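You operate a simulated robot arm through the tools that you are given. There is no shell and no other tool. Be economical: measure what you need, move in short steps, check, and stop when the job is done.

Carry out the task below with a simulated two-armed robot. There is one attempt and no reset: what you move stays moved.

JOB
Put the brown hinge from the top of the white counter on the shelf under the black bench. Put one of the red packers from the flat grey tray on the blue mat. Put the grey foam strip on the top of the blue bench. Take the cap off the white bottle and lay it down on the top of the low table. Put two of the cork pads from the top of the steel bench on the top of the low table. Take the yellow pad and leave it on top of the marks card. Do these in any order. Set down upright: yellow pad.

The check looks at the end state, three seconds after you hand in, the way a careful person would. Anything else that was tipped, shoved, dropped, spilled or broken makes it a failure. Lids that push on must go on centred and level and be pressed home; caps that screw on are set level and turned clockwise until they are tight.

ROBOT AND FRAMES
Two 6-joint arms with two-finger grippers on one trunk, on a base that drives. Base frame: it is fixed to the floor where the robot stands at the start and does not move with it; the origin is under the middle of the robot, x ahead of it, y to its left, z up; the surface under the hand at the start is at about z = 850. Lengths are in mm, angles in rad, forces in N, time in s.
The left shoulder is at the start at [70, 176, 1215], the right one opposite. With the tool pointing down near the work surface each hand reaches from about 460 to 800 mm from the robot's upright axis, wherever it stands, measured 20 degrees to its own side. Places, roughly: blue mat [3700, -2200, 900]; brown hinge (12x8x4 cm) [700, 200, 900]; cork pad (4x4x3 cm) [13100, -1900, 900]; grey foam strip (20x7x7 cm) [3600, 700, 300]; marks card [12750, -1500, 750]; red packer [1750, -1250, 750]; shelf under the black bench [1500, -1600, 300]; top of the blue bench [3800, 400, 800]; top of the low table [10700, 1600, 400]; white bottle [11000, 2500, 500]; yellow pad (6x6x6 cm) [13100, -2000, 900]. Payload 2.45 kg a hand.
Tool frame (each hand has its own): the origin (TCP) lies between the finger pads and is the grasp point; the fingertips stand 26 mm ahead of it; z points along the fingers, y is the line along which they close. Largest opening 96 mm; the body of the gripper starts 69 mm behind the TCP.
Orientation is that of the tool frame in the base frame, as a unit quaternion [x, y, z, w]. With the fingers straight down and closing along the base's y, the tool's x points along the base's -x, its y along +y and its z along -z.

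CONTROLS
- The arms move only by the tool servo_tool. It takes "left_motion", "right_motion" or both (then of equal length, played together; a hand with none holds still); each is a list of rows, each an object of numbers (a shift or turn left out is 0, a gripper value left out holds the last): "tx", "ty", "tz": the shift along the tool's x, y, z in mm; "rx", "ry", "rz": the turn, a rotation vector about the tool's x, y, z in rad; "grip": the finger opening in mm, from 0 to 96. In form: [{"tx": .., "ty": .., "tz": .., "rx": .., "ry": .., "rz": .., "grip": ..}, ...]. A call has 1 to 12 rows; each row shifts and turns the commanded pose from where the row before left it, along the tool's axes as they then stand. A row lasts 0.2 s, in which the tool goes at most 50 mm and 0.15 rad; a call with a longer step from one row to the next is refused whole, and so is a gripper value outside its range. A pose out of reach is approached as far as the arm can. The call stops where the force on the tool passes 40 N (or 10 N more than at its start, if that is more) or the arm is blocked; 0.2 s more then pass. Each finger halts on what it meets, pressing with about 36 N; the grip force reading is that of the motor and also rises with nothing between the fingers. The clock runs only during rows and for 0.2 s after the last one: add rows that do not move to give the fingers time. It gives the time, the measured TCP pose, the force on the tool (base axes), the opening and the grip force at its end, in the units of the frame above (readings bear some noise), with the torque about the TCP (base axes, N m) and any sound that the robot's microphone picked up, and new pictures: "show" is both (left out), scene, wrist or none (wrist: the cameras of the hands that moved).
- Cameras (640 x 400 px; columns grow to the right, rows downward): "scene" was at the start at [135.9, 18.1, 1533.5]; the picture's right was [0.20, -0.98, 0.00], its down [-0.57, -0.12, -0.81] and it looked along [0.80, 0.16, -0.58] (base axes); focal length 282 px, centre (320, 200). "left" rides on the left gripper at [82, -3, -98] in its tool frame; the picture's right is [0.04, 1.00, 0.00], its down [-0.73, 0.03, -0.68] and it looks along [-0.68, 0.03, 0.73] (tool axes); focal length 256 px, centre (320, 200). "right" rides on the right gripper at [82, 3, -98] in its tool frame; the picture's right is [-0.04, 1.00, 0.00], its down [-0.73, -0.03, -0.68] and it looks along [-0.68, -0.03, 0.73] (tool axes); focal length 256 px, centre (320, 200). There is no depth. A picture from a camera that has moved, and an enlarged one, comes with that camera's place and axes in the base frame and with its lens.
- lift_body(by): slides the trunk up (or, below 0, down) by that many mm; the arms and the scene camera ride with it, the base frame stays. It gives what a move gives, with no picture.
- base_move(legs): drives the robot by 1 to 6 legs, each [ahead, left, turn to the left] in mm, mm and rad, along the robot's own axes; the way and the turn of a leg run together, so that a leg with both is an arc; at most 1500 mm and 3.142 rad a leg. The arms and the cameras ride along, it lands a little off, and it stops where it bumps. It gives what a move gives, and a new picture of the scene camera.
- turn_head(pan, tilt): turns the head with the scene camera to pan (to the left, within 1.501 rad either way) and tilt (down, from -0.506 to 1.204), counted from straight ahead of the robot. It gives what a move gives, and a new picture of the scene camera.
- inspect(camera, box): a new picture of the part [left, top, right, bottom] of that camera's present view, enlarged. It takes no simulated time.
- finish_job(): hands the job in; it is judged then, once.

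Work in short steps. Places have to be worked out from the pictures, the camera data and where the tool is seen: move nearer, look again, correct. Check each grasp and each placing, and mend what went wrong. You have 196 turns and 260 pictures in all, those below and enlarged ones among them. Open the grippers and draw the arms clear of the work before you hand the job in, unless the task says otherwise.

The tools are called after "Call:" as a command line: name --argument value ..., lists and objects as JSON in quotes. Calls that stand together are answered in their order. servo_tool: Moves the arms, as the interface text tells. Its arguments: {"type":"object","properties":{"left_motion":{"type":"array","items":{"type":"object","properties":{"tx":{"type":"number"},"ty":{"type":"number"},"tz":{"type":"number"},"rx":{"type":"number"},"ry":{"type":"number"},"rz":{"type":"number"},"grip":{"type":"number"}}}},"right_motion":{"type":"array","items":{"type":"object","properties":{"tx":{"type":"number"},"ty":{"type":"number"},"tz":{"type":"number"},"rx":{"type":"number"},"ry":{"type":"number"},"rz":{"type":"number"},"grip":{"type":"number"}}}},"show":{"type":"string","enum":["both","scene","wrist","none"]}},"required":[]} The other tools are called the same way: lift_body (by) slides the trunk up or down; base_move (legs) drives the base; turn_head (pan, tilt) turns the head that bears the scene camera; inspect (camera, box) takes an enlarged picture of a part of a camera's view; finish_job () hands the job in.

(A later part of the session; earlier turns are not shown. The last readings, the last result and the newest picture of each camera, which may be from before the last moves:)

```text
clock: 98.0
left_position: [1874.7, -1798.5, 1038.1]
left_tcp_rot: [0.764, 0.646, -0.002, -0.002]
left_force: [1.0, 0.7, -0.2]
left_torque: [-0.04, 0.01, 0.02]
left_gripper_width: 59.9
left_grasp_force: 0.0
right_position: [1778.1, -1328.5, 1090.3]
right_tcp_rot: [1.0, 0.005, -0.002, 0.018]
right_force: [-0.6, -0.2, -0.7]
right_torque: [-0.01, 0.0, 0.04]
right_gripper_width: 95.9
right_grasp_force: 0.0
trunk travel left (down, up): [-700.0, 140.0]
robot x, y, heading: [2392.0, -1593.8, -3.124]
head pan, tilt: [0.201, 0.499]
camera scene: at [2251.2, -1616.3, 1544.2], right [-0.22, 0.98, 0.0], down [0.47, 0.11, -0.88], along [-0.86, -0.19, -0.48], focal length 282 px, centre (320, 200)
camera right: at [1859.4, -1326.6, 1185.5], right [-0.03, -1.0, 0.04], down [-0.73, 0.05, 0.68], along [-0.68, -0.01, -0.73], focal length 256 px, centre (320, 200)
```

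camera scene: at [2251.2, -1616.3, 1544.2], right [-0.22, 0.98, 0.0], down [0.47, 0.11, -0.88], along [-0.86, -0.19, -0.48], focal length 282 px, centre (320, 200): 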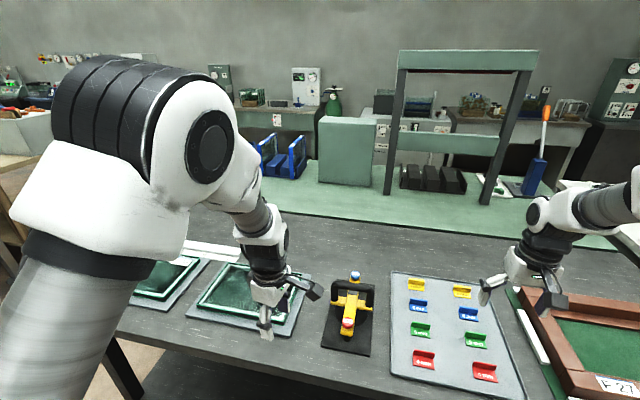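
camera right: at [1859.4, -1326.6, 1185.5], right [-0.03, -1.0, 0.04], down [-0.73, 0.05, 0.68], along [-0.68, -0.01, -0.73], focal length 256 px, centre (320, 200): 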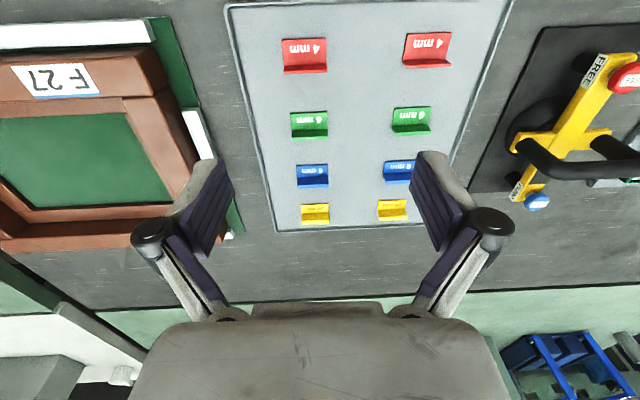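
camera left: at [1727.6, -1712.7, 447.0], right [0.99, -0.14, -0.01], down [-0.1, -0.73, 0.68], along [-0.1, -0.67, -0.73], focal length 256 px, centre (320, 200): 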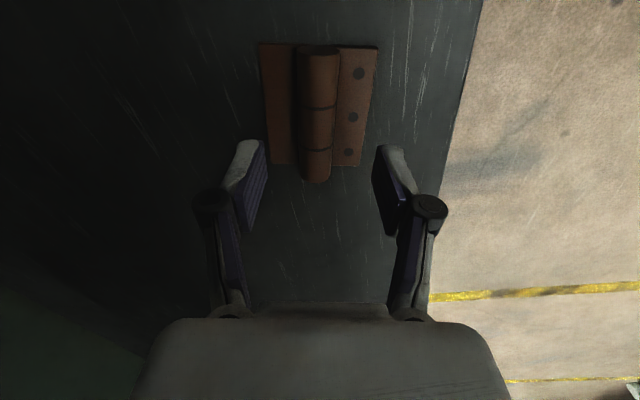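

Hand is nearly above the red packer; take an enlarged look at its shape.

Call:
inspect --camera "right" --box '[240, 20, 480, 170]'

Call:
inspect --camera "scene" --box '[380, 320, 508, 400]'

```text
2.67 times, centred on (360, 95) of right
camera zoom: at [1859.4, -1326.6, 1185.5], right [-0.03, -1.0, 0.04], down [-0.73, 0.05, 0.68], along [-0.68, -0.01, -0.73], focal length 683 px, centre (213, 480)
```

zoom: 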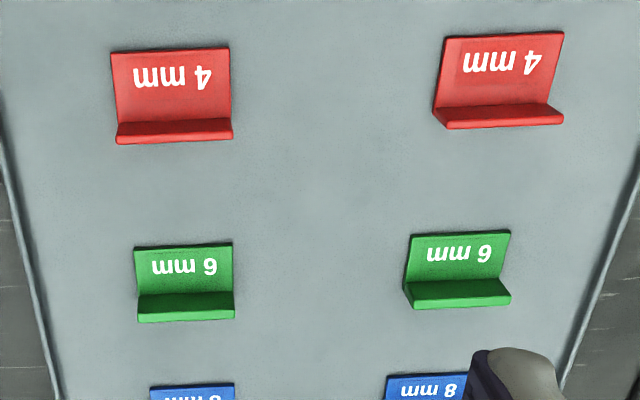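

```text
5.00 times, centred on (444, 360) of scene
camera zoom: at [2251.2, -1616.3, 1544.2], right [-0.22, 0.98, 0.0], down [0.47, 0.11, -0.88], along [-0.86, -0.19, -0.48], focal length 1408 px, centre (-300, -600)
```

zoom: 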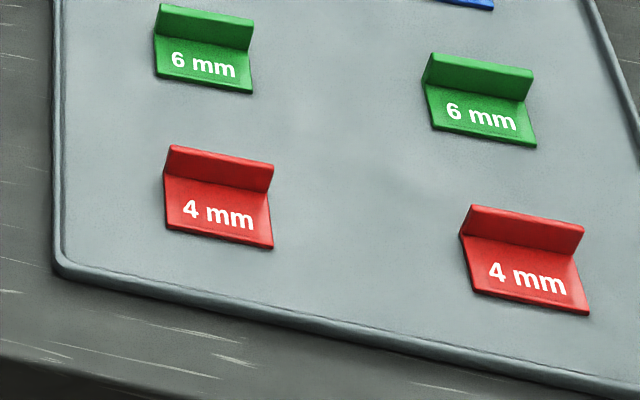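

Packers are L-shaped (base ~53×35 mm, low wall at the back). I'll grip across the 53 mm width near the wall: level the tool, correct by a few mm, and descend part-way.

Call:
servo_tool --right_motion '[{"rx": 0.036, "tx": -6, "ty": -9}, {"tz": 40}, {"tz": 40}, {"tz": 40}, {"tz": 30}, {}]' --show "wrist"

```text
clock: 99.4
left_position: [1875.1, -1799.3, 1038.2]
left_tcp_rot: [0.764, 0.645, -0.002, -0.003]
left_force: [-0.5, -0.9, 0.1]
left_torque: [-0.04, -0.01, -0.01]
left_gripper_width: 59.8
left_grasp_force: 0.0
right_position: [1768.4, -1321.5, 937.8]
right_tcp_rot: [1.0, 0.005, -0.002, 0.002]
right_force: [0.1, -0.2, -0.1]
right_torque: [0.03, -0.01, 0.0]
right_gripper_width: 95.9
right_grasp_force: 0.0
trunk travel left (down, up): [-700.0, 140.0]
robot x, y, heading: [2393.6, -1593.9, -3.121]
head pan, tilt: [0.201, 0.499]
camera right: at [1850.5, -1323.2, 1034.5], right [-0.03, -1.0, 0.0], down [-0.73, 0.02, 0.68], along [-0.68, 0.02, -0.73], focal length 256 px, centre (320, 200)
```

right: 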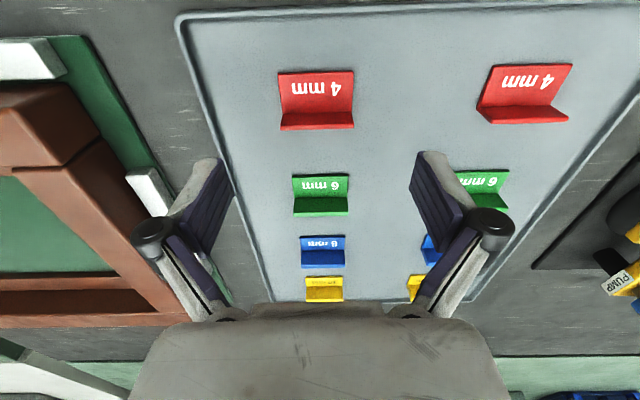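

Descend further in a cautious step to refine height and x.

Call:
servo_tool --right_motion '[{"tz": 25}, {"tz": 20}, {}]' --show "wrist"

```text
clock: 100.2
left_position: [1875.1, -1799.1, 1039.3]
left_tcp_rot: [0.764, 0.646, -0.003, -0.002]
left_force: [-0.5, 0.0, 0.9]
left_torque: [0.06, -0.01, -0.02]
left_gripper_width: 60.0
left_grasp_force: 0.1
right_position: [1767.4, -1317.9, 894.1]
right_tcp_rot: [1.0, 0.006, -0.001, 0.001]
right_force: [0.5, 0.2, 0.7]
right_torque: [-0.01, -0.02, -0.01]
right_gripper_width: 96.3
right_grasp_force: 0.1
trunk travel left (down, up): [-700.0, 140.0]
robot x, y, heading: [2392.1, -1594.9, -3.12]
head pan, tilt: [0.201, 0.499]
camera right: at [1849.0, -1320.2, 991.0], right [-0.03, -1.0, 0.0], down [-0.73, 0.02, 0.68], along [-0.68, 0.02, -0.73], focal length 256 px, centre (320, 200)
```

right: 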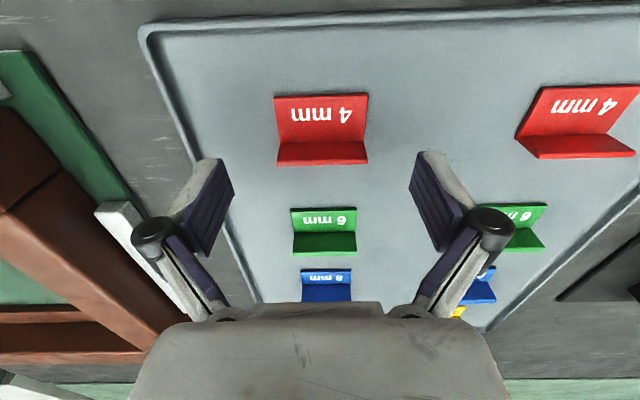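

Tray surface ≈852, packer spans x 1760–1797. Shift 4 mm, go down 14 mm and close.

Call:
servo_tool --right_motion '[{"tx": 4, "tz": 8}, {"tz": 6}, {"grip": 40}, {}, {}, {}]' --show "wrist"

```text
clock: 101.6
left_position: [1875.1, -1799.0, 1038.6]
left_tcp_rot: [0.764, 0.645, -0.002, -0.002]
left_force: [0.0, 0.1, 0.4]
left_torque: [-0.01, 0.01, 0.0]
left_gripper_width: 59.9
left_grasp_force: 0.2
right_position: [1772.5, -1317.9, 880.4]
right_tcp_rot: [1.0, 0.005, -0.004, 0.001]
right_force: [-1.3, 1.3, 10.0]
right_torque: [0.07, 0.0, 0.0]
right_gripper_width: 48.3
right_grasp_force: 35.5
trunk travel left (down, up): [-700.0, 140.0]
robot x, y, heading: [2391.2, -1595.7, -3.122]
head pan, tilt: [0.201, 0.499]
camera right: at [1854.3, -1320.6, 977.0], right [-0.03, -1.0, 0.0], down [-0.73, 0.02, 0.68], along [-0.68, 0.02, -0.73], focal length 256 px, centre (320, 200)
```

right: 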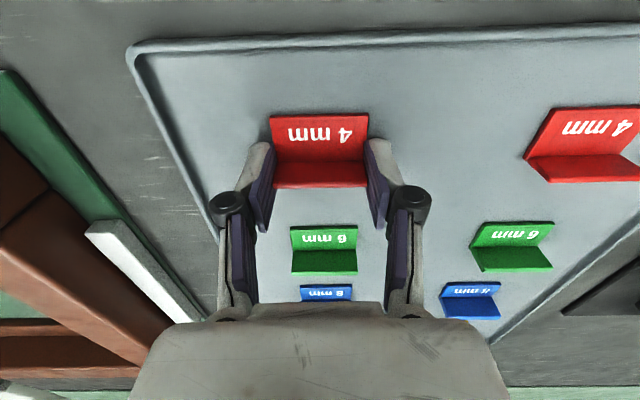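

Gripped at 48 mm. Lift.

Call:
servo_tool --right_motion '[{"tz": -20}, {"tz": -45}, {"tz": -45}, {"tz": -45}, {"tz": -45}, {"tz": -45}, {"tz": -30}, {"tx": 35}, {"tx": 35}, {"tx": 35}, {"tx": 20}]' --show "wrist"

```text
clock: 104.0
left_position: [1874.5, -1798.9, 1038.5]
left_tcp_rot: [0.764, 0.645, -0.002, -0.003]
left_force: [-0.3, 0.0, -0.5]
left_torque: [0.04, 0.02, -0.04]
left_gripper_width: 60.0
left_grasp_force: 0.2
right_position: [1898.2, -1315.1, 1151.9]
right_tcp_rot: [1.0, 0.006, -0.002, 0.001]
right_force: [0.4, 0.5, -0.4]
right_torque: [-0.02, 0.04, 0.02]
right_gripper_width: 48.3
right_grasp_force: 36.0
trunk travel left (down, up): [-700.0, 140.0]
robot x, y, heading: [2391.9, -1595.7, -3.116]
head pan, tilt: [0.201, 0.499]
camera right: at [1981.6, -1316.1, 1248.2], right [-0.03, -1.0, 0.0], down [-0.73, 0.02, 0.68], along [-0.68, 0.02, -0.73], focal length 256 px, centre (320, 200)
```

right: 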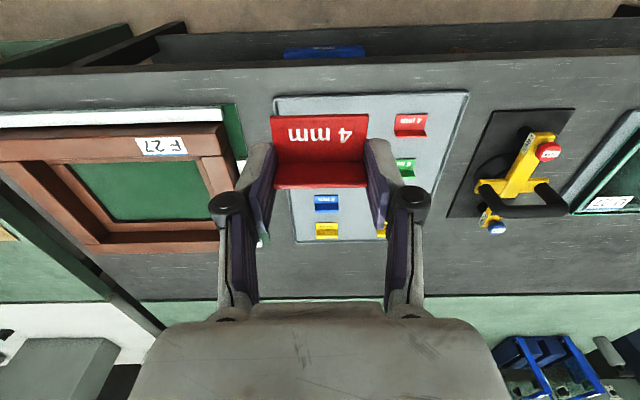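

Packer held. Back off to mid-corridor and turn to face the yellow bench.

Call:
base_move --legs '[[-290, 300, 0], [0, 0, 3.12]]'

Call:
turn_head --pan -0.2 --tilt 0.55

```text
clock: 113.8
left_position: [3220.2, -1731.8, 1039.2]
left_tcp_rot: [-0.617, 0.787, -0.002, 0.002]
left_force: [-0.6, 1.0, -0.2]
left_torque: [0.01, 0.01, -0.02]
left_gripper_width: 59.8
left_grasp_force: 0.0
right_position: [3160.7, -2214.6, 1151.0]
right_tcp_rot: [0.032, 0.999, 0.001, 0.003]
right_force: [-0.3, -0.8, 0.1]
right_torque: [0.02, 0.0, 0.01]
right_gripper_width: 48.0
right_grasp_force: 36.2
trunk travel left (down, up): [-700.0, 140.0]
robot x, y, heading: [2690.3, -1901.2, -0.046]
head pan, tilt: [0.201, 0.499]
camera scene: at [2829.2, -1885.8, 1544.2], right [0.15, -0.99, 0.0], down [-0.47, -0.07, -0.88], along [0.87, 0.13, -0.48], focal length 282 px, centre (320, 200)
```

scene: 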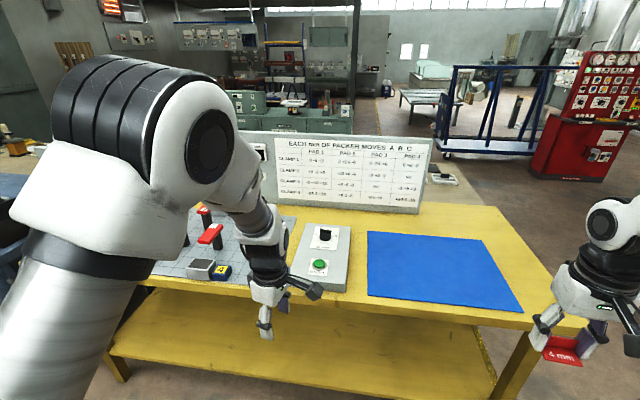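

```text
clock: 114.7
left_position: [3220.0, -1731.4, 1038.8]
left_tcp_rot: [-0.616, 0.787, -0.002, 0.002]
left_force: [0.2, -0.4, 0.7]
left_torque: [-0.01, 0.02, 0.0]
left_gripper_width: 60.2
left_grasp_force: 0.0
right_position: [3160.0, -2213.8, 1152.5]
right_tcp_rot: [0.033, 0.999, 0.002, 0.001]
right_force: [1.0, 1.0, -0.3]
right_torque: [0.0, 0.0, 0.01]
right_gripper_width: 48.0
right_grasp_force: 35.9
trunk travel left (down, up): [-700.0, 140.0]
robot x, y, heading: [2688.4, -1897.1, -0.049]
head pan, tilt: [-0.201, 0.55]
camera scene: at [2826.2, -1921.5, 1539.7], right [-0.25, -0.97, 0.0], down [-0.51, 0.13, -0.85], along [0.83, -0.21, -0.52], focal length 282 px, centre (320, 200)
```

scene: 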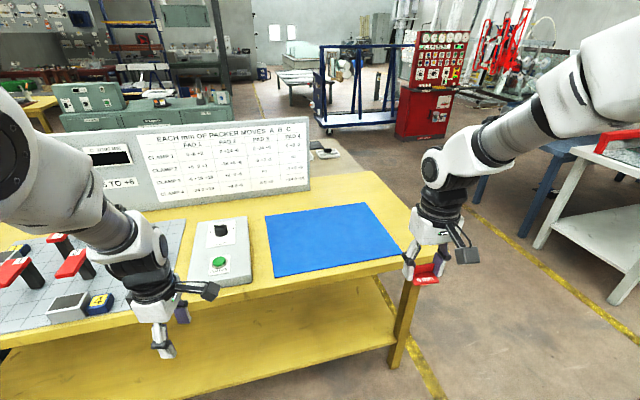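

Mat spans x≈3490–3836, y≈-1940…-2392; edge at x≈3427. Raise the left hand for clearance, and drive forward.

Call:
servo_tool --left_motion '[{"tz": -40}, {"tz": -40}, {"tz": -40}]' --show "none"

Call:
base_move --legs '[[280, -30, 0.049]]'

```text
clock: 115.5
left_position: [3217.9, -1729.8, 1158.9]
left_tcp_rot: [-0.617, 0.787, -0.003, 0.003]
left_force: [-0.6, 0.1, 0.0]
left_torque: [-0.01, -0.05, 0.0]
left_gripper_width: 60.3
left_grasp_force: 0.1
right_position: [3159.0, -2213.5, 1151.9]
right_tcp_rot: [0.033, 0.999, 0.001, 0.002]
right_force: [1.1, -0.7, 0.3]
right_torque: [0.0, -0.03, 0.03]
right_gripper_width: 47.9
right_grasp_force: 36.1
trunk travel left (down, up): [-700.0, 140.0]
robot x, y, heading: [2689.4, -1894.6, -0.053]
head pan, tilt: [-0.201, 0.55]
```

```text
clock: 117.4
left_position: [3492.2, -1743.7, 1159.6]
left_tcp_rot: [-0.633, 0.774, -0.003, 0.003]
left_force: [-0.9, -0.5, 0.1]
left_torque: [0.0, -0.01, 0.03]
left_gripper_width: 60.0
left_grasp_force: 0.0
right_position: [3452.6, -2231.8, 1151.3]
right_tcp_rot: [0.011, 1.0, 0.001, 0.003]
right_force: [-0.1, -0.2, -0.6]
right_torque: [0.02, 0.03, 0.05]
right_gripper_width: 47.9
right_grasp_force: 35.7
trunk travel left (down, up): [-700.0, 140.0]
robot x, y, heading: [2972.8, -1940.0, -0.005]
head pan, tilt: [-0.201, 0.55]
camera scene: at [3106.9, -1954.1, 1539.9], right [-0.21, -0.98, 0.0], down [-0.51, 0.11, -0.85], along [0.83, -0.18, -0.52], focal length 282 px, centre (320, 200)
```

scene: 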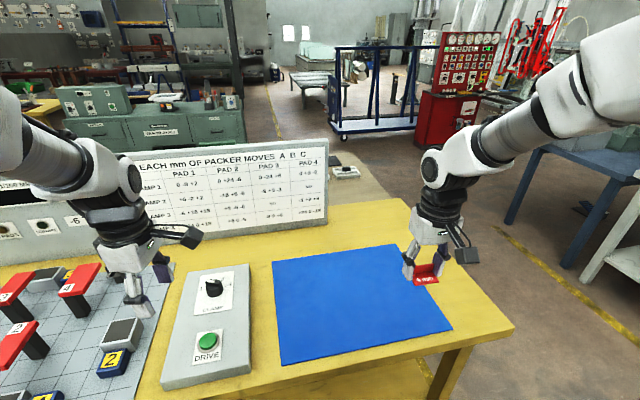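

Move the right hand over the mat and part-way down.

Call:
servo_tool --right_motion '[{"tx": -38, "ty": 10}, {"tx": -38, "ty": 10}, {"tx": -38, "ty": 10}, {"tx": -36, "ty": 10}, {"tz": 45}, {"tz": 45}, {"tz": 45}, {"tz": 45}, {"tz": 30}]' --show "both"

```text
clock: 119.4
left_position: [3493.2, -1744.5, 1158.2]
left_tcp_rot: [-0.634, 0.774, -0.001, 0.002]
left_force: [-0.4, -0.5, -0.3]
left_torque: [-0.02, 0.03, 0.02]
left_gripper_width: 59.9
left_grasp_force: 0.1
right_position: [3603.6, -2195.8, 940.2]
right_tcp_rot: [0.011, 1.0, 0.001, 0.002]
right_force: [-0.2, -0.4, -0.1]
right_torque: [0.0, 0.01, 0.01]
right_gripper_width: 48.0
right_grasp_force: 35.8
trunk travel left (down, up): [-700.0, 140.0]
robot x, y, heading: [2968.4, -1936.7, -0.01]
head pan, tilt: [-0.201, 0.55]
camera scene: at [3109.2, -1954.4, 1539.6], right [-0.21, -0.98, 0.0], down [-0.51, 0.11, -0.85], along [0.83, -0.18, -0.52], focal length 282 px, centre (320, 200)
camera right: at [3522.4, -2191.4, 1036.5], right [0.06, 1.0, 0.0], down [0.73, -0.05, 0.68], along [0.68, -0.04, -0.73], focal length 256 px, centre (320, 200)
```

scene: 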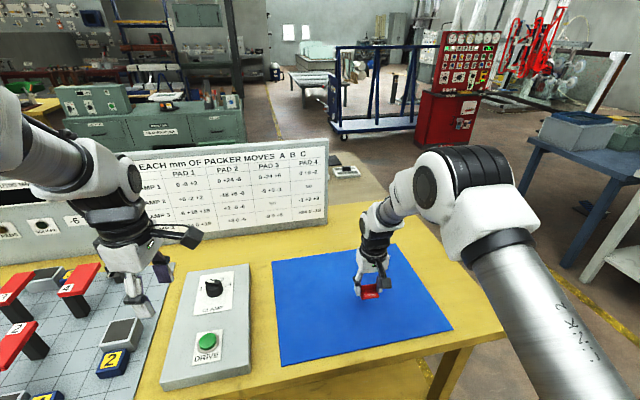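
right: 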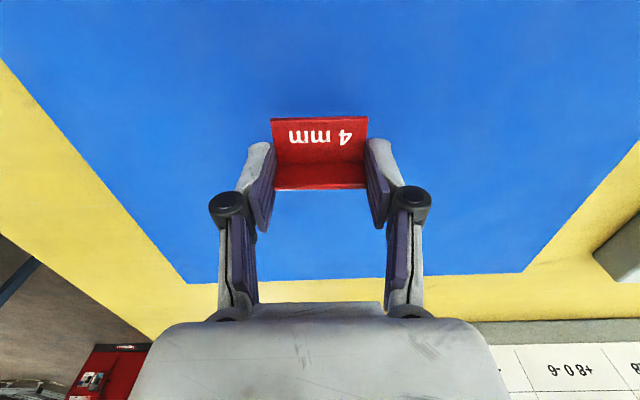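

Over the mat. Descend, slow at the end, until contact.

Call:
servo_tool --right_motion '[{"tz": 20}, {"tz": 15}, {"tz": 8}, {"tz": 5}, {"tz": 5}, {"tz": 5}, {"tz": 5}, {"tz": 5}, {"tz": 5}]' --show "wrist"

```text
clock: 121.2
left_position: [3489.3, -1743.7, 1161.2]
left_tcp_rot: [-0.633, 0.774, -0.004, 0.003]
left_force: [0.2, 0.7, 0.3]
left_torque: [-0.01, 0.02, 0.0]
left_gripper_width: 59.8
left_grasp_force: 0.1
right_position: [3607.7, -2195.2, 880.6]
right_tcp_rot: [0.011, 1.0, 0.001, 0.008]
right_force: [-11.9, 1.0, 24.8]
right_torque: [-0.05, 0.49, -0.04]
right_gripper_width: 48.0
right_grasp_force: 36.3
trunk travel left (down, up): [-700.0, 140.0]
robot x, y, heading: [2972.3, -1939.2, -0.003]
head pan, tilt: [-0.201, 0.55]
stopped in row 9 (right hand): the force on the tool passed its limit at 44 N (the readings are from after the stop); the commanded pose is now the measured one
camera right: at [3523.7, -2189.8, 976.6], right [0.06, 1.0, 0.0], down [0.72, -0.04, 0.69], along [0.69, -0.04, -0.72], focal length 256 px, centre (320, 200)
```

right: 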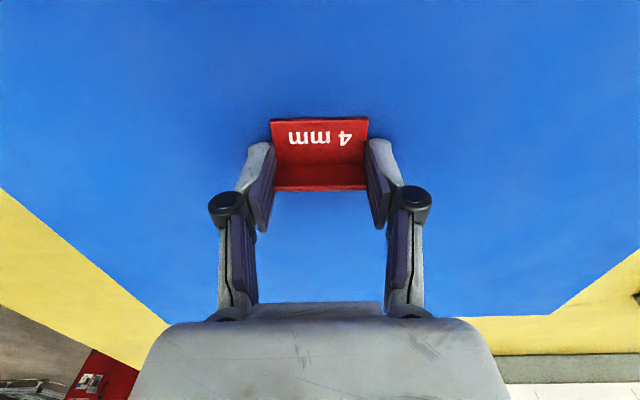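

Contact at mat ≈852. Release, rise, retract.

Call:
servo_tool --right_motion '[{"tz": -2, "grip": 80}, {}, {}, {"tz": -30}, {"tz": -45}, {"tz": -45}, {"tz": -45}, {"tz": -45}, {"tz": -45}, {"tz": -20}]' --show "wrist"

```text
clock: 123.5
left_position: [3492.6, -1744.5, 1159.6]
left_tcp_rot: [-0.633, 0.774, -0.002, 0.002]
left_force: [-0.2, -0.4, 0.5]
left_torque: [-0.01, -0.01, -0.02]
left_gripper_width: 60.2
left_grasp_force: 0.1
right_position: [3607.0, -2197.2, 1150.0]
right_tcp_rot: [0.01, 1.0, 0.001, 0.006]
right_force: [0.1, 0.4, -0.3]
right_torque: [0.03, 0.0, -0.01]
right_gripper_width: 80.0
right_grasp_force: 0.1
trunk travel left (down, up): [-700.0, 140.0]
robot x, y, heading: [2970.8, -1936.9, -0.008]
head pan, tilt: [-0.201, 0.55]
camera right: at [3523.8, -2192.2, 1246.7], right [0.06, 1.0, 0.0], down [0.72, -0.05, 0.69], along [0.69, -0.04, -0.73], focal length 256 px, centre (320, 200)
```

right: 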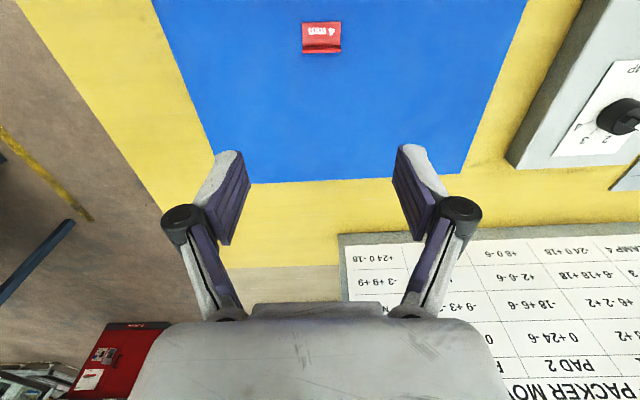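

Packer sits on the mat. Next, the foam strip: back off and strafe along the corridor to the blue bench.

Call:
base_move --legs '[[-350, 0, 0], [0, 1400, 0], [0, 600, 0]]'

Call:
turn_head --pan 0.35 --tilt 0.6

```text
clock: 135.5
left_position: [3158.3, 290.7, 1159.8]
left_tcp_rot: [-0.629, 0.777, -0.003, 0.003]
left_force: [0.0, 0.0, 0.1]
left_torque: [-0.03, -0.03, 0.0]
left_gripper_width: 59.9
left_grasp_force: 0.0
right_position: [3268.0, -163.2, 1150.7]
right_tcp_rot: [0.015, 1.0, 0.0, 0.006]
right_force: [0.1, -0.5, 0.2]
right_torque: [-0.01, -0.03, -0.02]
right_gripper_width: 80.2
right_grasp_force: 0.0
trunk travel left (down, up): [-700.0, 140.0]
robot x, y, heading: [2634.2, 107.3, -0.018]
head pan, tilt: [-0.201, 0.55]
camera scene: at [2771.7, 84.7, 1539.6], right [-0.22, -0.98, 0.0], down [-0.51, 0.11, -0.85], along [0.83, -0.18, -0.52], focal length 282 px, centre (320, 200)
```

scene: 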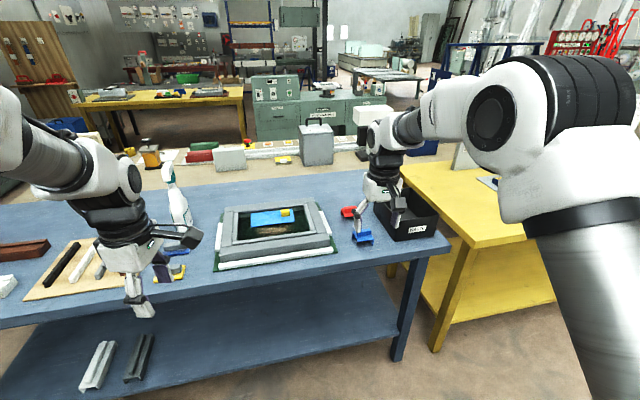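

```text
clock: 136.4
left_position: [3158.5, 291.4, 1159.0]
left_tcp_rot: [-0.63, 0.777, -0.002, 0.002]
left_force: [0.3, 0.0, -0.2]
left_torque: [0.02, 0.02, -0.02]
left_gripper_width: 60.0
left_grasp_force: 0.1
right_position: [3268.2, -162.1, 1150.2]
right_tcp_rot: [0.015, 1.0, 0.001, 0.006]
right_force: [-0.8, 0.2, -0.2]
right_torque: [-0.02, 0.02, 0.02]
right_gripper_width: 80.4
right_grasp_force: 0.0
trunk travel left (down, up): [-700.0, 140.0]
robot x, y, heading: [2634.6, 102.8, -0.012]
head pan, tilt: [0.351, 0.6]
camera scene: at [2767.5, 133.3, 1535.2], right [0.33, -0.95, 0.0], down [-0.53, -0.18, -0.83], along [0.78, 0.27, -0.56], focal length 282 px, centre (320, 200)
```

scene: 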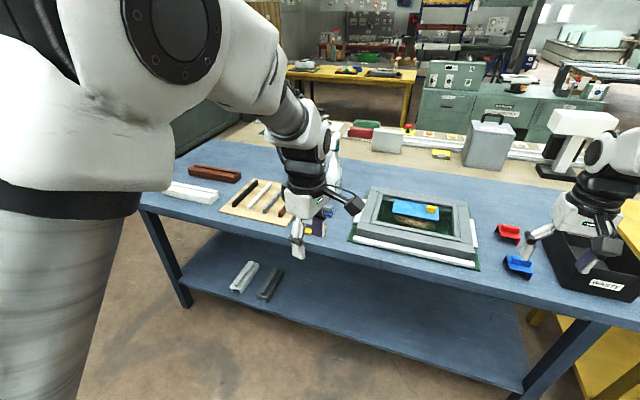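

Two strips lie on the shelf; zoom in to tell which is the grey foam strip.

Call:
inspect --camera "scene" --box '[200, 245, 328, 325]'

Call:
inspect --camera "scene" --box '[150, 150, 342, 270]'

```text
5.00 times, centred on (264, 285) of scene
camera zoom: at [2767.5, 133.3, 1535.2], right [0.33, -0.95, 0.0], down [-0.53, -0.18, -0.83], along [0.78, 0.27, -0.56], focal length 1408 px, centre (600, -225)
```

zoom: 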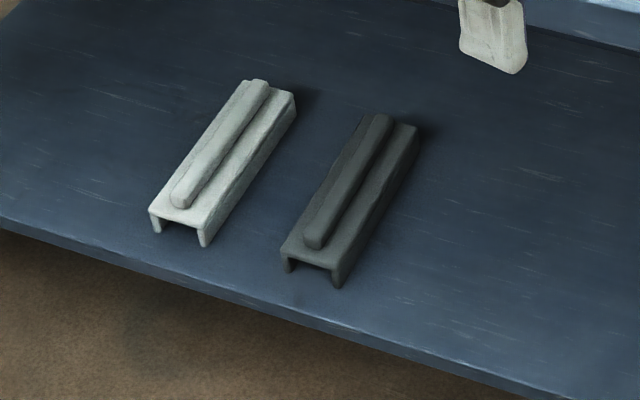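

```text
3.33 times, centred on (246, 210) of scene
camera zoom: at [2767.5, 133.3, 1535.2], right [0.33, -0.95, 0.0], down [-0.53, -0.18, -0.83], along [0.78, 0.27, -0.56], focal length 939 px, centre (567, 167)
```

zoom: 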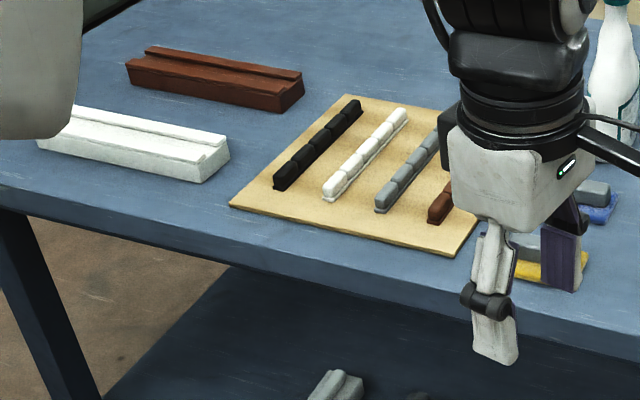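

The dark strip (≈[3645,727], along x) matches the hinted place; the light one looks white. I'll verify close up. Turn the left tool to close along y, tuck the right hand, and strafe.

Call:
servo_tool --left_motion '[{"rz": 0.138, "grip": 96}, {"rz": 0.138}, {"rz": 0.138}, {"rz": 0.138}, {"rz": 0.138}, {"rz": 0.138}, {"rz": 0.138}, {"rz": 0.138}, {"rz": 0.138}, {"rz": 0.124}]' --right_motion '[{"tx": 38}, {"tx": 38}, {"tx": 38}, {"tx": 36}, {}, {}, {}, {}, {}, {}]' --show "none"

Call:
base_move --legs '[[50, 400, 0.012]]'

Call:
lift_body --by -400

Call:
lift_body --by -290

Call:
turn_head --pan 0.25 --tilt 0.45

```text
clock: 138.6
left_position: [3158.1, 290.6, 1158.5]
left_tcp_rot: [0.003, 1.0, -0.001, 0.003]
left_force: [0.5, -0.6, -0.4]
left_torque: [0.03, 0.03, 0.02]
left_gripper_width: 96.0
left_grasp_force: 0.2
right_position: [3119.1, -158.3, 1148.0]
right_tcp_rot: [0.014, 1.0, 0.001, 0.006]
right_force: [0.0, -0.7, -0.3]
right_torque: [-0.03, -0.03, 0.03]
right_gripper_width: 79.9
right_grasp_force: 0.1
trunk travel left (down, up): [-700.0, 140.0]
robot x, y, heading: [2633.8, 102.1, -0.014]
head pan, tilt: [0.351, 0.6]
```

```text
clock: 141.2
left_position: [3211.4, 705.1, 1159.7]
left_tcp_rot: [-0.005, 1.0, -0.001, 0.004]
left_force: [0.4, 1.0, 0.1]
left_torque: [0.0, 0.02, -0.01]
left_gripper_width: 96.0
left_grasp_force: 0.2
right_position: [3178.6, 254.4, 1147.8]
right_tcp_rot: [0.008, 1.0, 0.0, 0.006]
right_force: [-0.7, 0.5, -0.8]
right_torque: [-0.01, -0.01, 0.0]
right_gripper_width: 80.1
right_grasp_force: 0.1
trunk travel left (down, up): [-700.0, 140.0]
robot x, y, heading: [2693.1, 511.3, -0.006]
head pan, tilt: [0.351, 0.6]
camera scene: at [2823.1, 541.7, 1535.2], right [0.34, -0.94, 0.0], down [-0.53, -0.19, -0.83], along [0.78, 0.28, -0.56], focal length 282 px, centre (320, 200)
```

scene: 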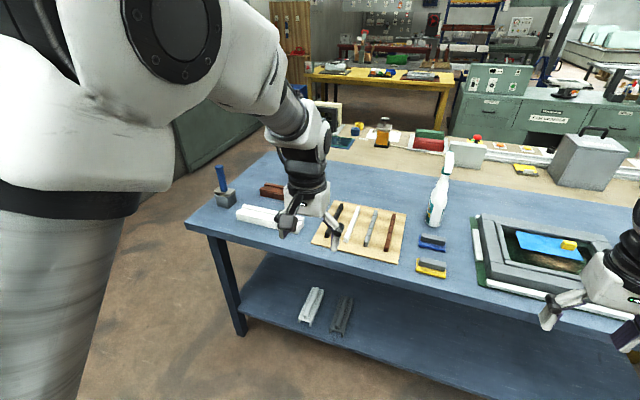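

```text
clock: 145.0
left_position: [3211.9, 704.5, 759.0]
left_tcp_rot: [-0.004, 1.0, -0.001, 0.003]
left_force: [0.1, -1.0, -0.9]
left_torque: [0.02, -0.01, 0.03]
left_gripper_width: 95.8
left_grasp_force: 0.0
right_position: [3178.3, 253.8, 748.5]
right_tcp_rot: [0.009, 1.0, 0.0, 0.007]
right_force: [-0.5, 0.3, 0.6]
right_torque: [-0.01, -0.01, -0.02]
right_gripper_width: 79.7
right_grasp_force: 0.1
trunk travel left (down, up): [-300.0, 540.0]
robot x, y, heading: [2690.6, 511.4, -0.005]
head pan, tilt: [0.351, 0.6]
```

```text
clock: 147.9
left_position: [3211.6, 705.2, 468.7]
left_tcp_rot: [-0.005, 1.0, -0.002, 0.003]
left_force: [0.2, -0.3, 0.6]
left_torque: [0.0, 0.01, 0.0]
left_gripper_width: 96.0
left_grasp_force: 0.1
right_position: [3177.3, 254.3, 456.8]
right_tcp_rot: [0.009, 1.0, 0.001, 0.006]
right_force: [0.2, 0.2, -0.1]
right_torque: [0.0, -0.02, 0.0]
right_gripper_width: 79.7
right_grasp_force: 0.1
trunk travel left (down, up): [-10.0, 830.0]
robot x, y, heading: [2689.2, 514.6, -0.002]
head pan, tilt: [0.351, 0.6]
```

```text
clock: 148.6
left_position: [3210.9, 703.9, 470.7]
left_tcp_rot: [-0.004, 1.0, 0.0, 0.004]
left_force: [0.1, 0.2, 0.3]
left_torque: [-0.03, 0.01, 0.01]
left_gripper_width: 95.9
left_grasp_force: 0.1
right_position: [3178.0, 253.6, 457.3]
right_tcp_rot: [0.009, 1.0, 0.001, 0.006]
right_force: [0.0, -1.0, -0.3]
right_torque: [0.0, 0.03, -0.01]
right_gripper_width: 79.8
right_grasp_force: 0.0
trunk travel left (down, up): [-10.0, 830.0]
robot x, y, heading: [2692.2, 510.3, -0.002]
head pan, tilt: [0.25, 0.45]
camera scene: at [2829.1, 535.0, 858.7], right [0.24, -0.97, 0.0], down [-0.42, -0.11, -0.9], along [0.87, 0.22, -0.44], focal length 282 px, centre (320, 200)
```

scene: 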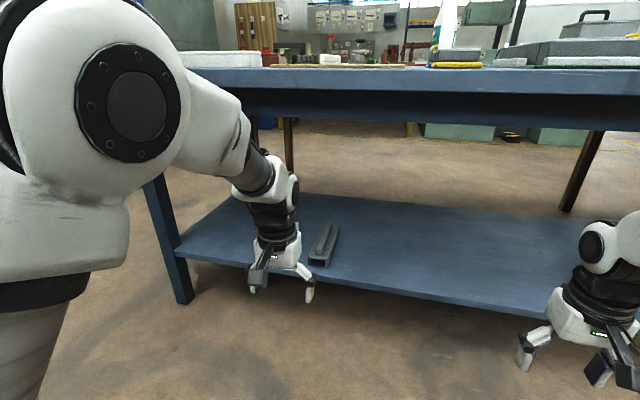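

Zoom at the dark strip and use the wrist view to compare colours.

Call:
inspect --camera "left" --box '[0, 0, 640, 400]'

Call:
inspect --camera "scene" --box '[256, 200, 384, 280]'

```text
1.00 times, centred on (320, 200) of left (not enlarged: the box is as wide or as high as the picture)
camera zoom: at [3129.5, 701.6, 567.3], right [-0.05, 1.0, 0.0], down [0.73, 0.04, 0.68], along [0.68, 0.03, -0.73], focal length 256 px, centre (320, 200)
```

zoom: 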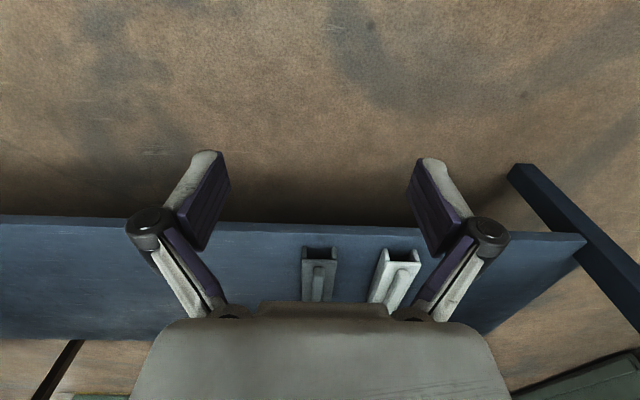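

```text
5.00 times, centred on (320, 240) of scene
camera zoom: at [2829.1, 535.0, 858.7], right [0.24, -0.97, 0.0], down [-0.42, -0.11, -0.9], along [0.87, 0.22, -0.44], focal length 1408 px, centre (320, 0)
```

zoom: 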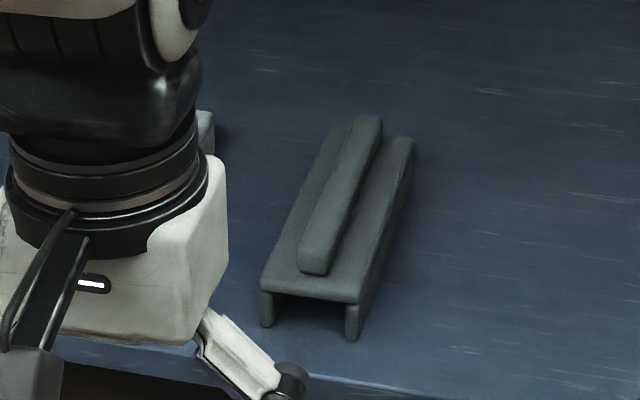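

The dark strip is grey, the other white. Lower the hand to z≈375 and drive forward so the hand is just ahead of the shelf edge.

Call:
servo_tool --left_motion '[{"tz": 40}, {"tz": 40}, {"tz": 15}]' --show "none"

Call:
base_move --legs '[[220, 0, 0]]'

Call:
inspect --camera "left" --box '[160, 100, 480, 300]'

```text
clock: 149.4
left_position: [3212.6, 705.1, 373.2]
left_tcp_rot: [-0.004, 1.0, -0.001, 0.004]
left_force: [-0.3, -0.2, 0.5]
left_torque: [-0.01, -0.01, -0.02]
left_gripper_width: 95.8
left_grasp_force: 0.0
right_position: [3177.9, 253.6, 458.6]
right_tcp_rot: [0.009, 1.0, 0.001, 0.006]
right_force: [0.1, 0.5, 0.6]
right_torque: [-0.02, 0.01, -0.02]
right_gripper_width: 79.8
right_grasp_force: 0.0
trunk travel left (down, up): [-10.0, 830.0]
robot x, y, heading: [2682.0, 516.7, -0.009]
head pan, tilt: [0.25, 0.45]
```

```text
clock: 151.1
left_position: [3432.6, 713.6, 374.2]
left_tcp_rot: [-0.013, 1.0, -0.001, 0.004]
left_force: [-0.9, -0.2, -0.5]
left_torque: [-0.03, 0.02, -0.01]
left_gripper_width: 95.7
left_grasp_force: 0.1
right_position: [3405.2, 262.5, 456.8]
right_tcp_rot: [0.001, 1.0, 0.002, 0.006]
right_force: [0.3, 0.6, 0.1]
right_torque: [-0.02, -0.01, -0.01]
right_gripper_width: 79.9
right_grasp_force: 0.1
trunk travel left (down, up): [-10.0, 830.0]
robot x, y, heading: [2914.2, 515.0, 0.011]
head pan, tilt: [0.25, 0.45]
camera scene: at [3052.4, 537.5, 858.7], right [0.26, -0.97, 0.0], down [-0.42, -0.11, -0.9], along [0.87, 0.23, -0.44], focal length 282 px, centre (320, 200)
```

scene: 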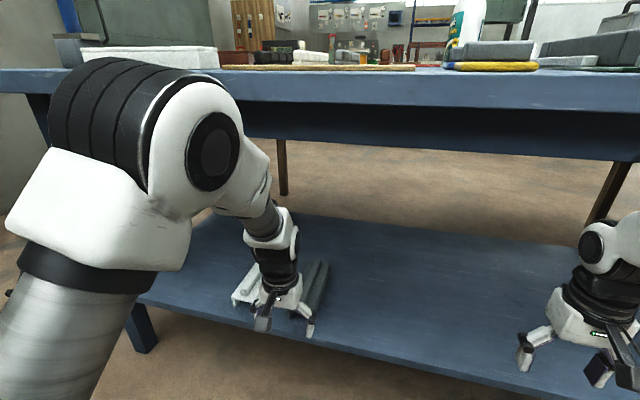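

```text
2.00 times, centred on (320, 200) of left
camera zoom: at [3350.7, 709.1, 472.6], right [-0.06, 1.0, 0.0], down [0.73, 0.05, 0.68], along [0.68, 0.04, -0.73], focal length 512 px, centre (320, 200)
```

zoom: 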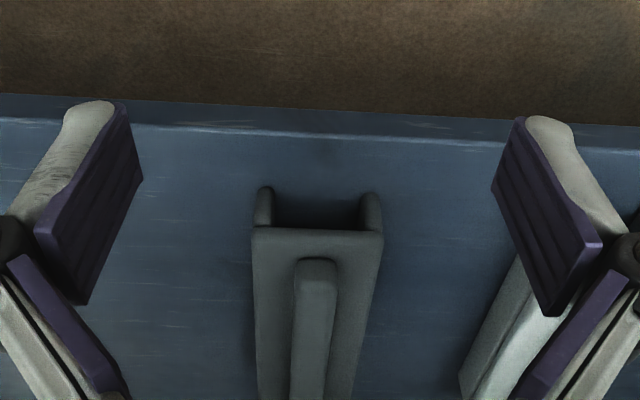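

Strip axis at y≈721, near end x≈3547, width ~70. Align yaw and move in over its middle.

Call:
servo_tool --left_motion '[{"tx": -42, "ty": 2.5, "rz": 0.026}, {"tx": -42, "ty": 1}, {"tx": -42, "ty": 1}, {"tx": -42, "ty": 1}, {"tx": -42, "ty": 1}, {}]' --show "both"

```text
clock: 152.5
left_position: [3642.4, 719.7, 372.2]
left_tcp_rot: [0.0, 1.0, 0.0, 0.003]
left_force: [-0.1, 0.4, 0.4]
left_torque: [0.01, 0.0, -0.01]
left_gripper_width: 96.0
left_grasp_force: 0.0
right_position: [3404.8, 261.6, 457.1]
right_tcp_rot: [0.001, 1.0, 0.0, 0.006]
right_force: [-0.6, -0.9, -0.6]
right_torque: [0.01, 0.03, 0.0]
right_gripper_width: 79.8
right_grasp_force: 0.0
trunk travel left (down, up): [-10.0, 830.0]
robot x, y, heading: [2913.1, 517.0, 0.005]
head pan, tilt: [0.25, 0.45]
camera scene: at [3052.6, 537.6, 858.7], right [0.26, -0.97, 0.0], down [-0.42, -0.11, -0.9], along [0.87, 0.23, -0.44], focal length 282 px, centre (320, 200)
camera left: at [3560.3, 717.4, 471.5], right [-0.04, 1.0, 0.0], down [0.73, 0.03, 0.68], along [0.68, 0.03, -0.73], focal length 256 px, centre (320, 200)
```

scene: 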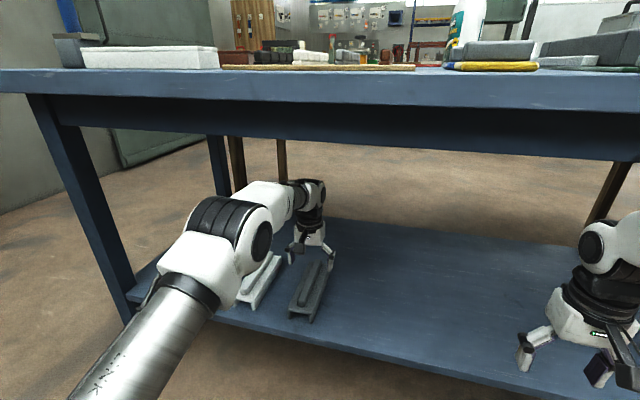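
left: 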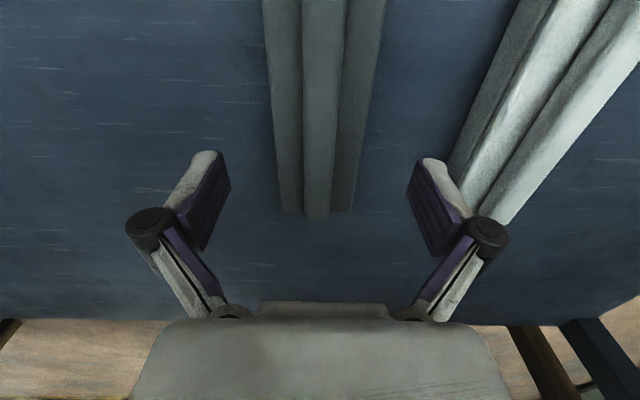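

Centred over the strip. Descend with open fingers.

Call:
servo_tool --left_motion '[{"tx": -6, "tz": 30}, {"tz": 25}, {"tz": 15}, {"tz": 8}, {"tz": 4}]' --show "wrist"

```text
clock: 153.7
left_position: [3649.9, 720.9, 292.9]
left_tcp_rot: [0.001, 1.0, -0.001, 0.002]
left_force: [-0.2, 0.4, -0.4]
left_torque: [-0.03, 0.02, -0.04]
left_gripper_width: 96.1
left_grasp_force: 0.0
right_position: [3404.2, 261.6, 457.2]
right_tcp_rot: [0.001, 1.0, 0.001, 0.007]
right_force: [0.2, -0.6, 0.1]
right_torque: [-0.02, 0.0, -0.03]
right_gripper_width: 80.1
right_grasp_force: 0.1
trunk travel left (down, up): [-10.0, 830.0]
robot x, y, heading: [2916.3, 513.1, 0.008]
head pan, tilt: [0.25, 0.45]
camera left: at [3566.9, 718.5, 391.3], right [-0.04, 1.0, 0.0], down [0.73, 0.03, 0.68], along [0.68, 0.03, -0.73], focal length 256 px, centre (320, 200)
```

left: 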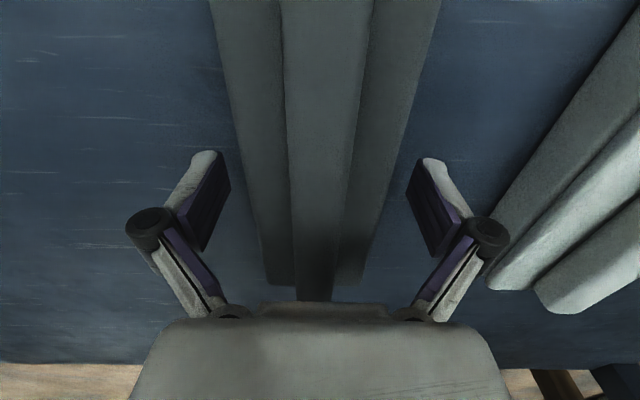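

Fingers straddle it. Close.

Call:
servo_tool --left_motion '[{"grip": 40}, {}, {}, {}, {}]' --show "wrist"

```text
clock: 154.9
left_position: [3648.4, 721.4, 294.4]
left_tcp_rot: [0.001, 1.0, 0.0, 0.003]
left_force: [0.5, 0.9, 2.4]
left_torque: [-0.04, -0.08, 0.07]
left_gripper_width: 66.8
left_grasp_force: 36.4
right_position: [3404.7, 262.2, 456.8]
right_tcp_rot: [0.0, 1.0, 0.001, 0.006]
right_force: [0.7, -0.1, 0.1]
right_torque: [0.05, 0.03, 0.02]
right_gripper_width: 79.8
right_grasp_force: 0.0
trunk travel left (down, up): [-10.0, 830.0]
robot x, y, heading: [2917.0, 514.2, 0.011]
head pan, tilt: [0.25, 0.45]
camera left: at [3566.8, 718.4, 391.7], right [-0.04, 1.0, 0.0], down [0.73, 0.03, 0.68], along [0.68, 0.03, -0.73], focal length 256 px, centre (320, 200)
```

left: 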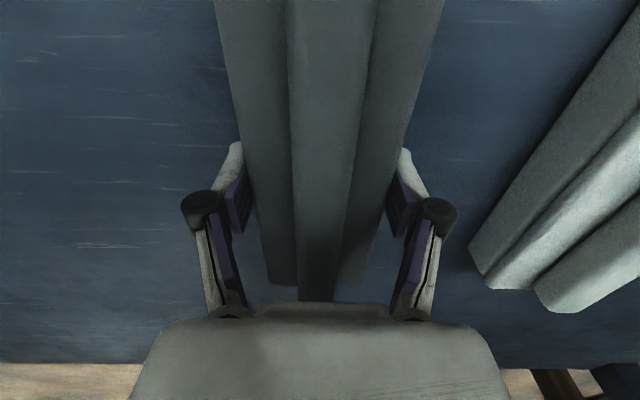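

Gripped at 67 mm. Lift 55 mm, pull out.

Call:
servo_tool --left_motion '[{"tz": -15}, {"tz": -20}, {"tz": -20}, {"tx": 40}, {"tx": 40}, {"tx": 40}, {"tx": 40}, {"tx": 40}]' --show "wrist"

Call:
base_move --legs '[[-300, 0, 0]]'

```text
clock: 156.7
left_position: [3447.9, 719.2, 345.6]
left_tcp_rot: [0.001, 1.0, 0.0, 0.003]
left_force: [-0.1, -0.4, -0.9]
left_torque: [0.01, -0.01, 0.02]
left_gripper_width: 66.7
left_grasp_force: 35.8
right_position: [3405.7, 261.6, 456.5]
right_tcp_rot: [0.001, 1.0, 0.001, 0.007]
right_force: [1.2, -0.4, 1.0]
right_torque: [0.01, -0.01, 0.02]
right_gripper_width: 79.8
right_grasp_force: 0.1
trunk travel left (down, up): [-10.0, 830.0]
robot x, y, heading: [2915.9, 519.0, 0.005]
head pan, tilt: [0.25, 0.45]
camera left: at [3365.9, 717.8, 444.4], right [-0.04, 1.0, 0.0], down [0.73, 0.03, 0.68], along [0.68, 0.03, -0.73], focal length 256 px, centre (320, 200)
```

left: 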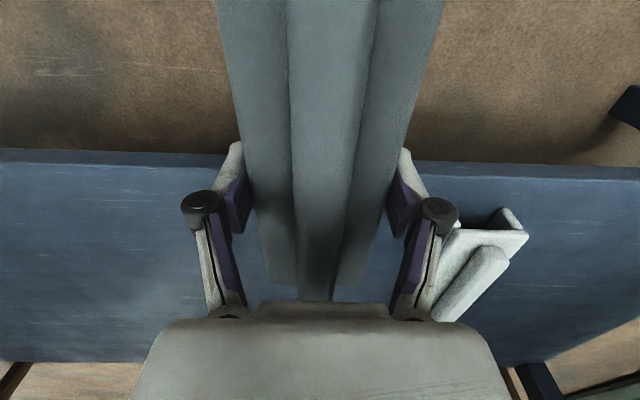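

```text
clock: 158.8
left_position: [3144.1, 719.2, 346.4]
left_tcp_rot: [-0.002, 1.0, 0.0, 0.004]
left_force: [-0.3, 0.3, -1.2]
left_torque: [-0.01, 0.01, 0.01]
left_gripper_width: 66.6
left_grasp_force: 36.1
right_position: [3104.9, 261.1, 457.2]
right_tcp_rot: [-0.002, 1.0, 0.001, 0.005]
right_force: [-0.1, 0.1, 0.0]
right_torque: [0.01, 0.05, 0.02]
right_gripper_width: 80.1
right_grasp_force: 0.1
trunk travel left (down, up): [-10.0, 830.0]
robot x, y, heading: [2612.9, 509.6, 0.016]
head pan, tilt: [0.25, 0.45]
camera scene: at [2750.7, 534.7, 858.7], right [0.26, -0.97, 0.0], down [-0.42, -0.11, -0.9], along [0.87, 0.24, -0.44], focal length 282 px, centre (320, 200)
```

scene: 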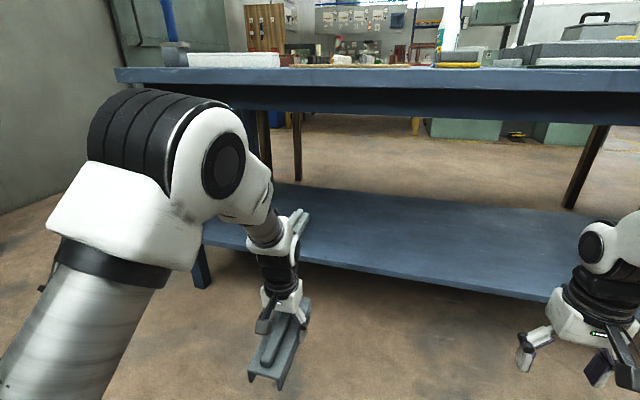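

Grey confirmed in daylight. Raise the trunk and look at the bench top for a free spot.

Call:
lift_body --by 400

Call:
lift_body --by 390

Call:
turn_head --pan 0.0 --tilt 0.6

```text
clock: 162.6
left_position: [3146.4, 719.6, 745.4]
left_tcp_rot: [-0.001, 1.0, 0.0, 0.003]
left_force: [0.0, 0.4, -0.7]
left_torque: [0.02, 0.0, -0.01]
left_gripper_width: 66.7
left_grasp_force: 36.1
right_position: [3105.1, 261.3, 857.3]
right_tcp_rot: [-0.002, 1.0, 0.001, 0.006]
right_force: [-1.0, -0.4, 0.5]
right_torque: [0.01, 0.05, -0.02]
right_gripper_width: 80.3
right_grasp_force: 0.0
trunk travel left (down, up): [-410.0, 430.0]
robot x, y, heading: [2609.8, 509.3, 0.012]
head pan, tilt: [0.25, 0.45]
```

```text
clock: 166.4
left_position: [3145.8, 719.9, 1135.5]
left_tcp_rot: [-0.002, 1.0, 0.001, 0.003]
left_force: [-0.3, 0.2, 0.1]
left_torque: [0.01, -0.01, -0.03]
left_gripper_width: 66.5
left_grasp_force: 35.8
right_position: [3103.9, 261.5, 1248.4]
right_tcp_rot: [-0.002, 1.0, 0.0, 0.006]
right_force: [-0.7, -0.4, 0.4]
right_torque: [0.01, 0.01, 0.01]
right_gripper_width: 80.0
right_grasp_force: 0.0
trunk travel left (down, up): [-800.0, 40.0]
robot x, y, heading: [2611.9, 508.2, 0.009]
head pan, tilt: [0.25, 0.45]
```

```text
clock: 167.1
left_position: [3145.8, 719.1, 1135.2]
left_tcp_rot: [-0.002, 1.0, 0.0, 0.004]
left_force: [0.1, -0.1, -1.2]
left_torque: [-0.01, 0.0, 0.0]
left_gripper_width: 66.8
left_grasp_force: 35.6
right_position: [3104.9, 261.9, 1246.0]
right_tcp_rot: [-0.002, 1.0, 0.001, 0.006]
right_force: [0.2, 0.7, -0.1]
right_torque: [-0.03, 0.0, -0.02]
right_gripper_width: 80.1
right_grasp_force: 0.0
trunk travel left (down, up): [-800.0, 40.0]
robot x, y, heading: [2612.2, 507.7, 0.014]
head pan, tilt: [0.0, 0.6]
camera scene: at [2750.6, 512.0, 1635.2], right [0.02, -1.0, 0.0], down [-0.56, -0.01, -0.83], along [0.83, 0.01, -0.56], focal length 282 px, centre (320, 200)
```

scene: 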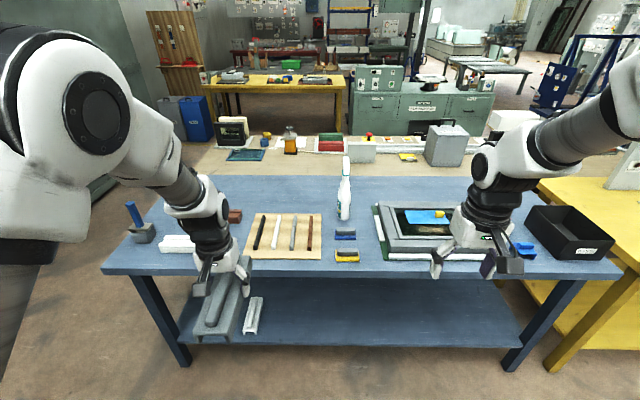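

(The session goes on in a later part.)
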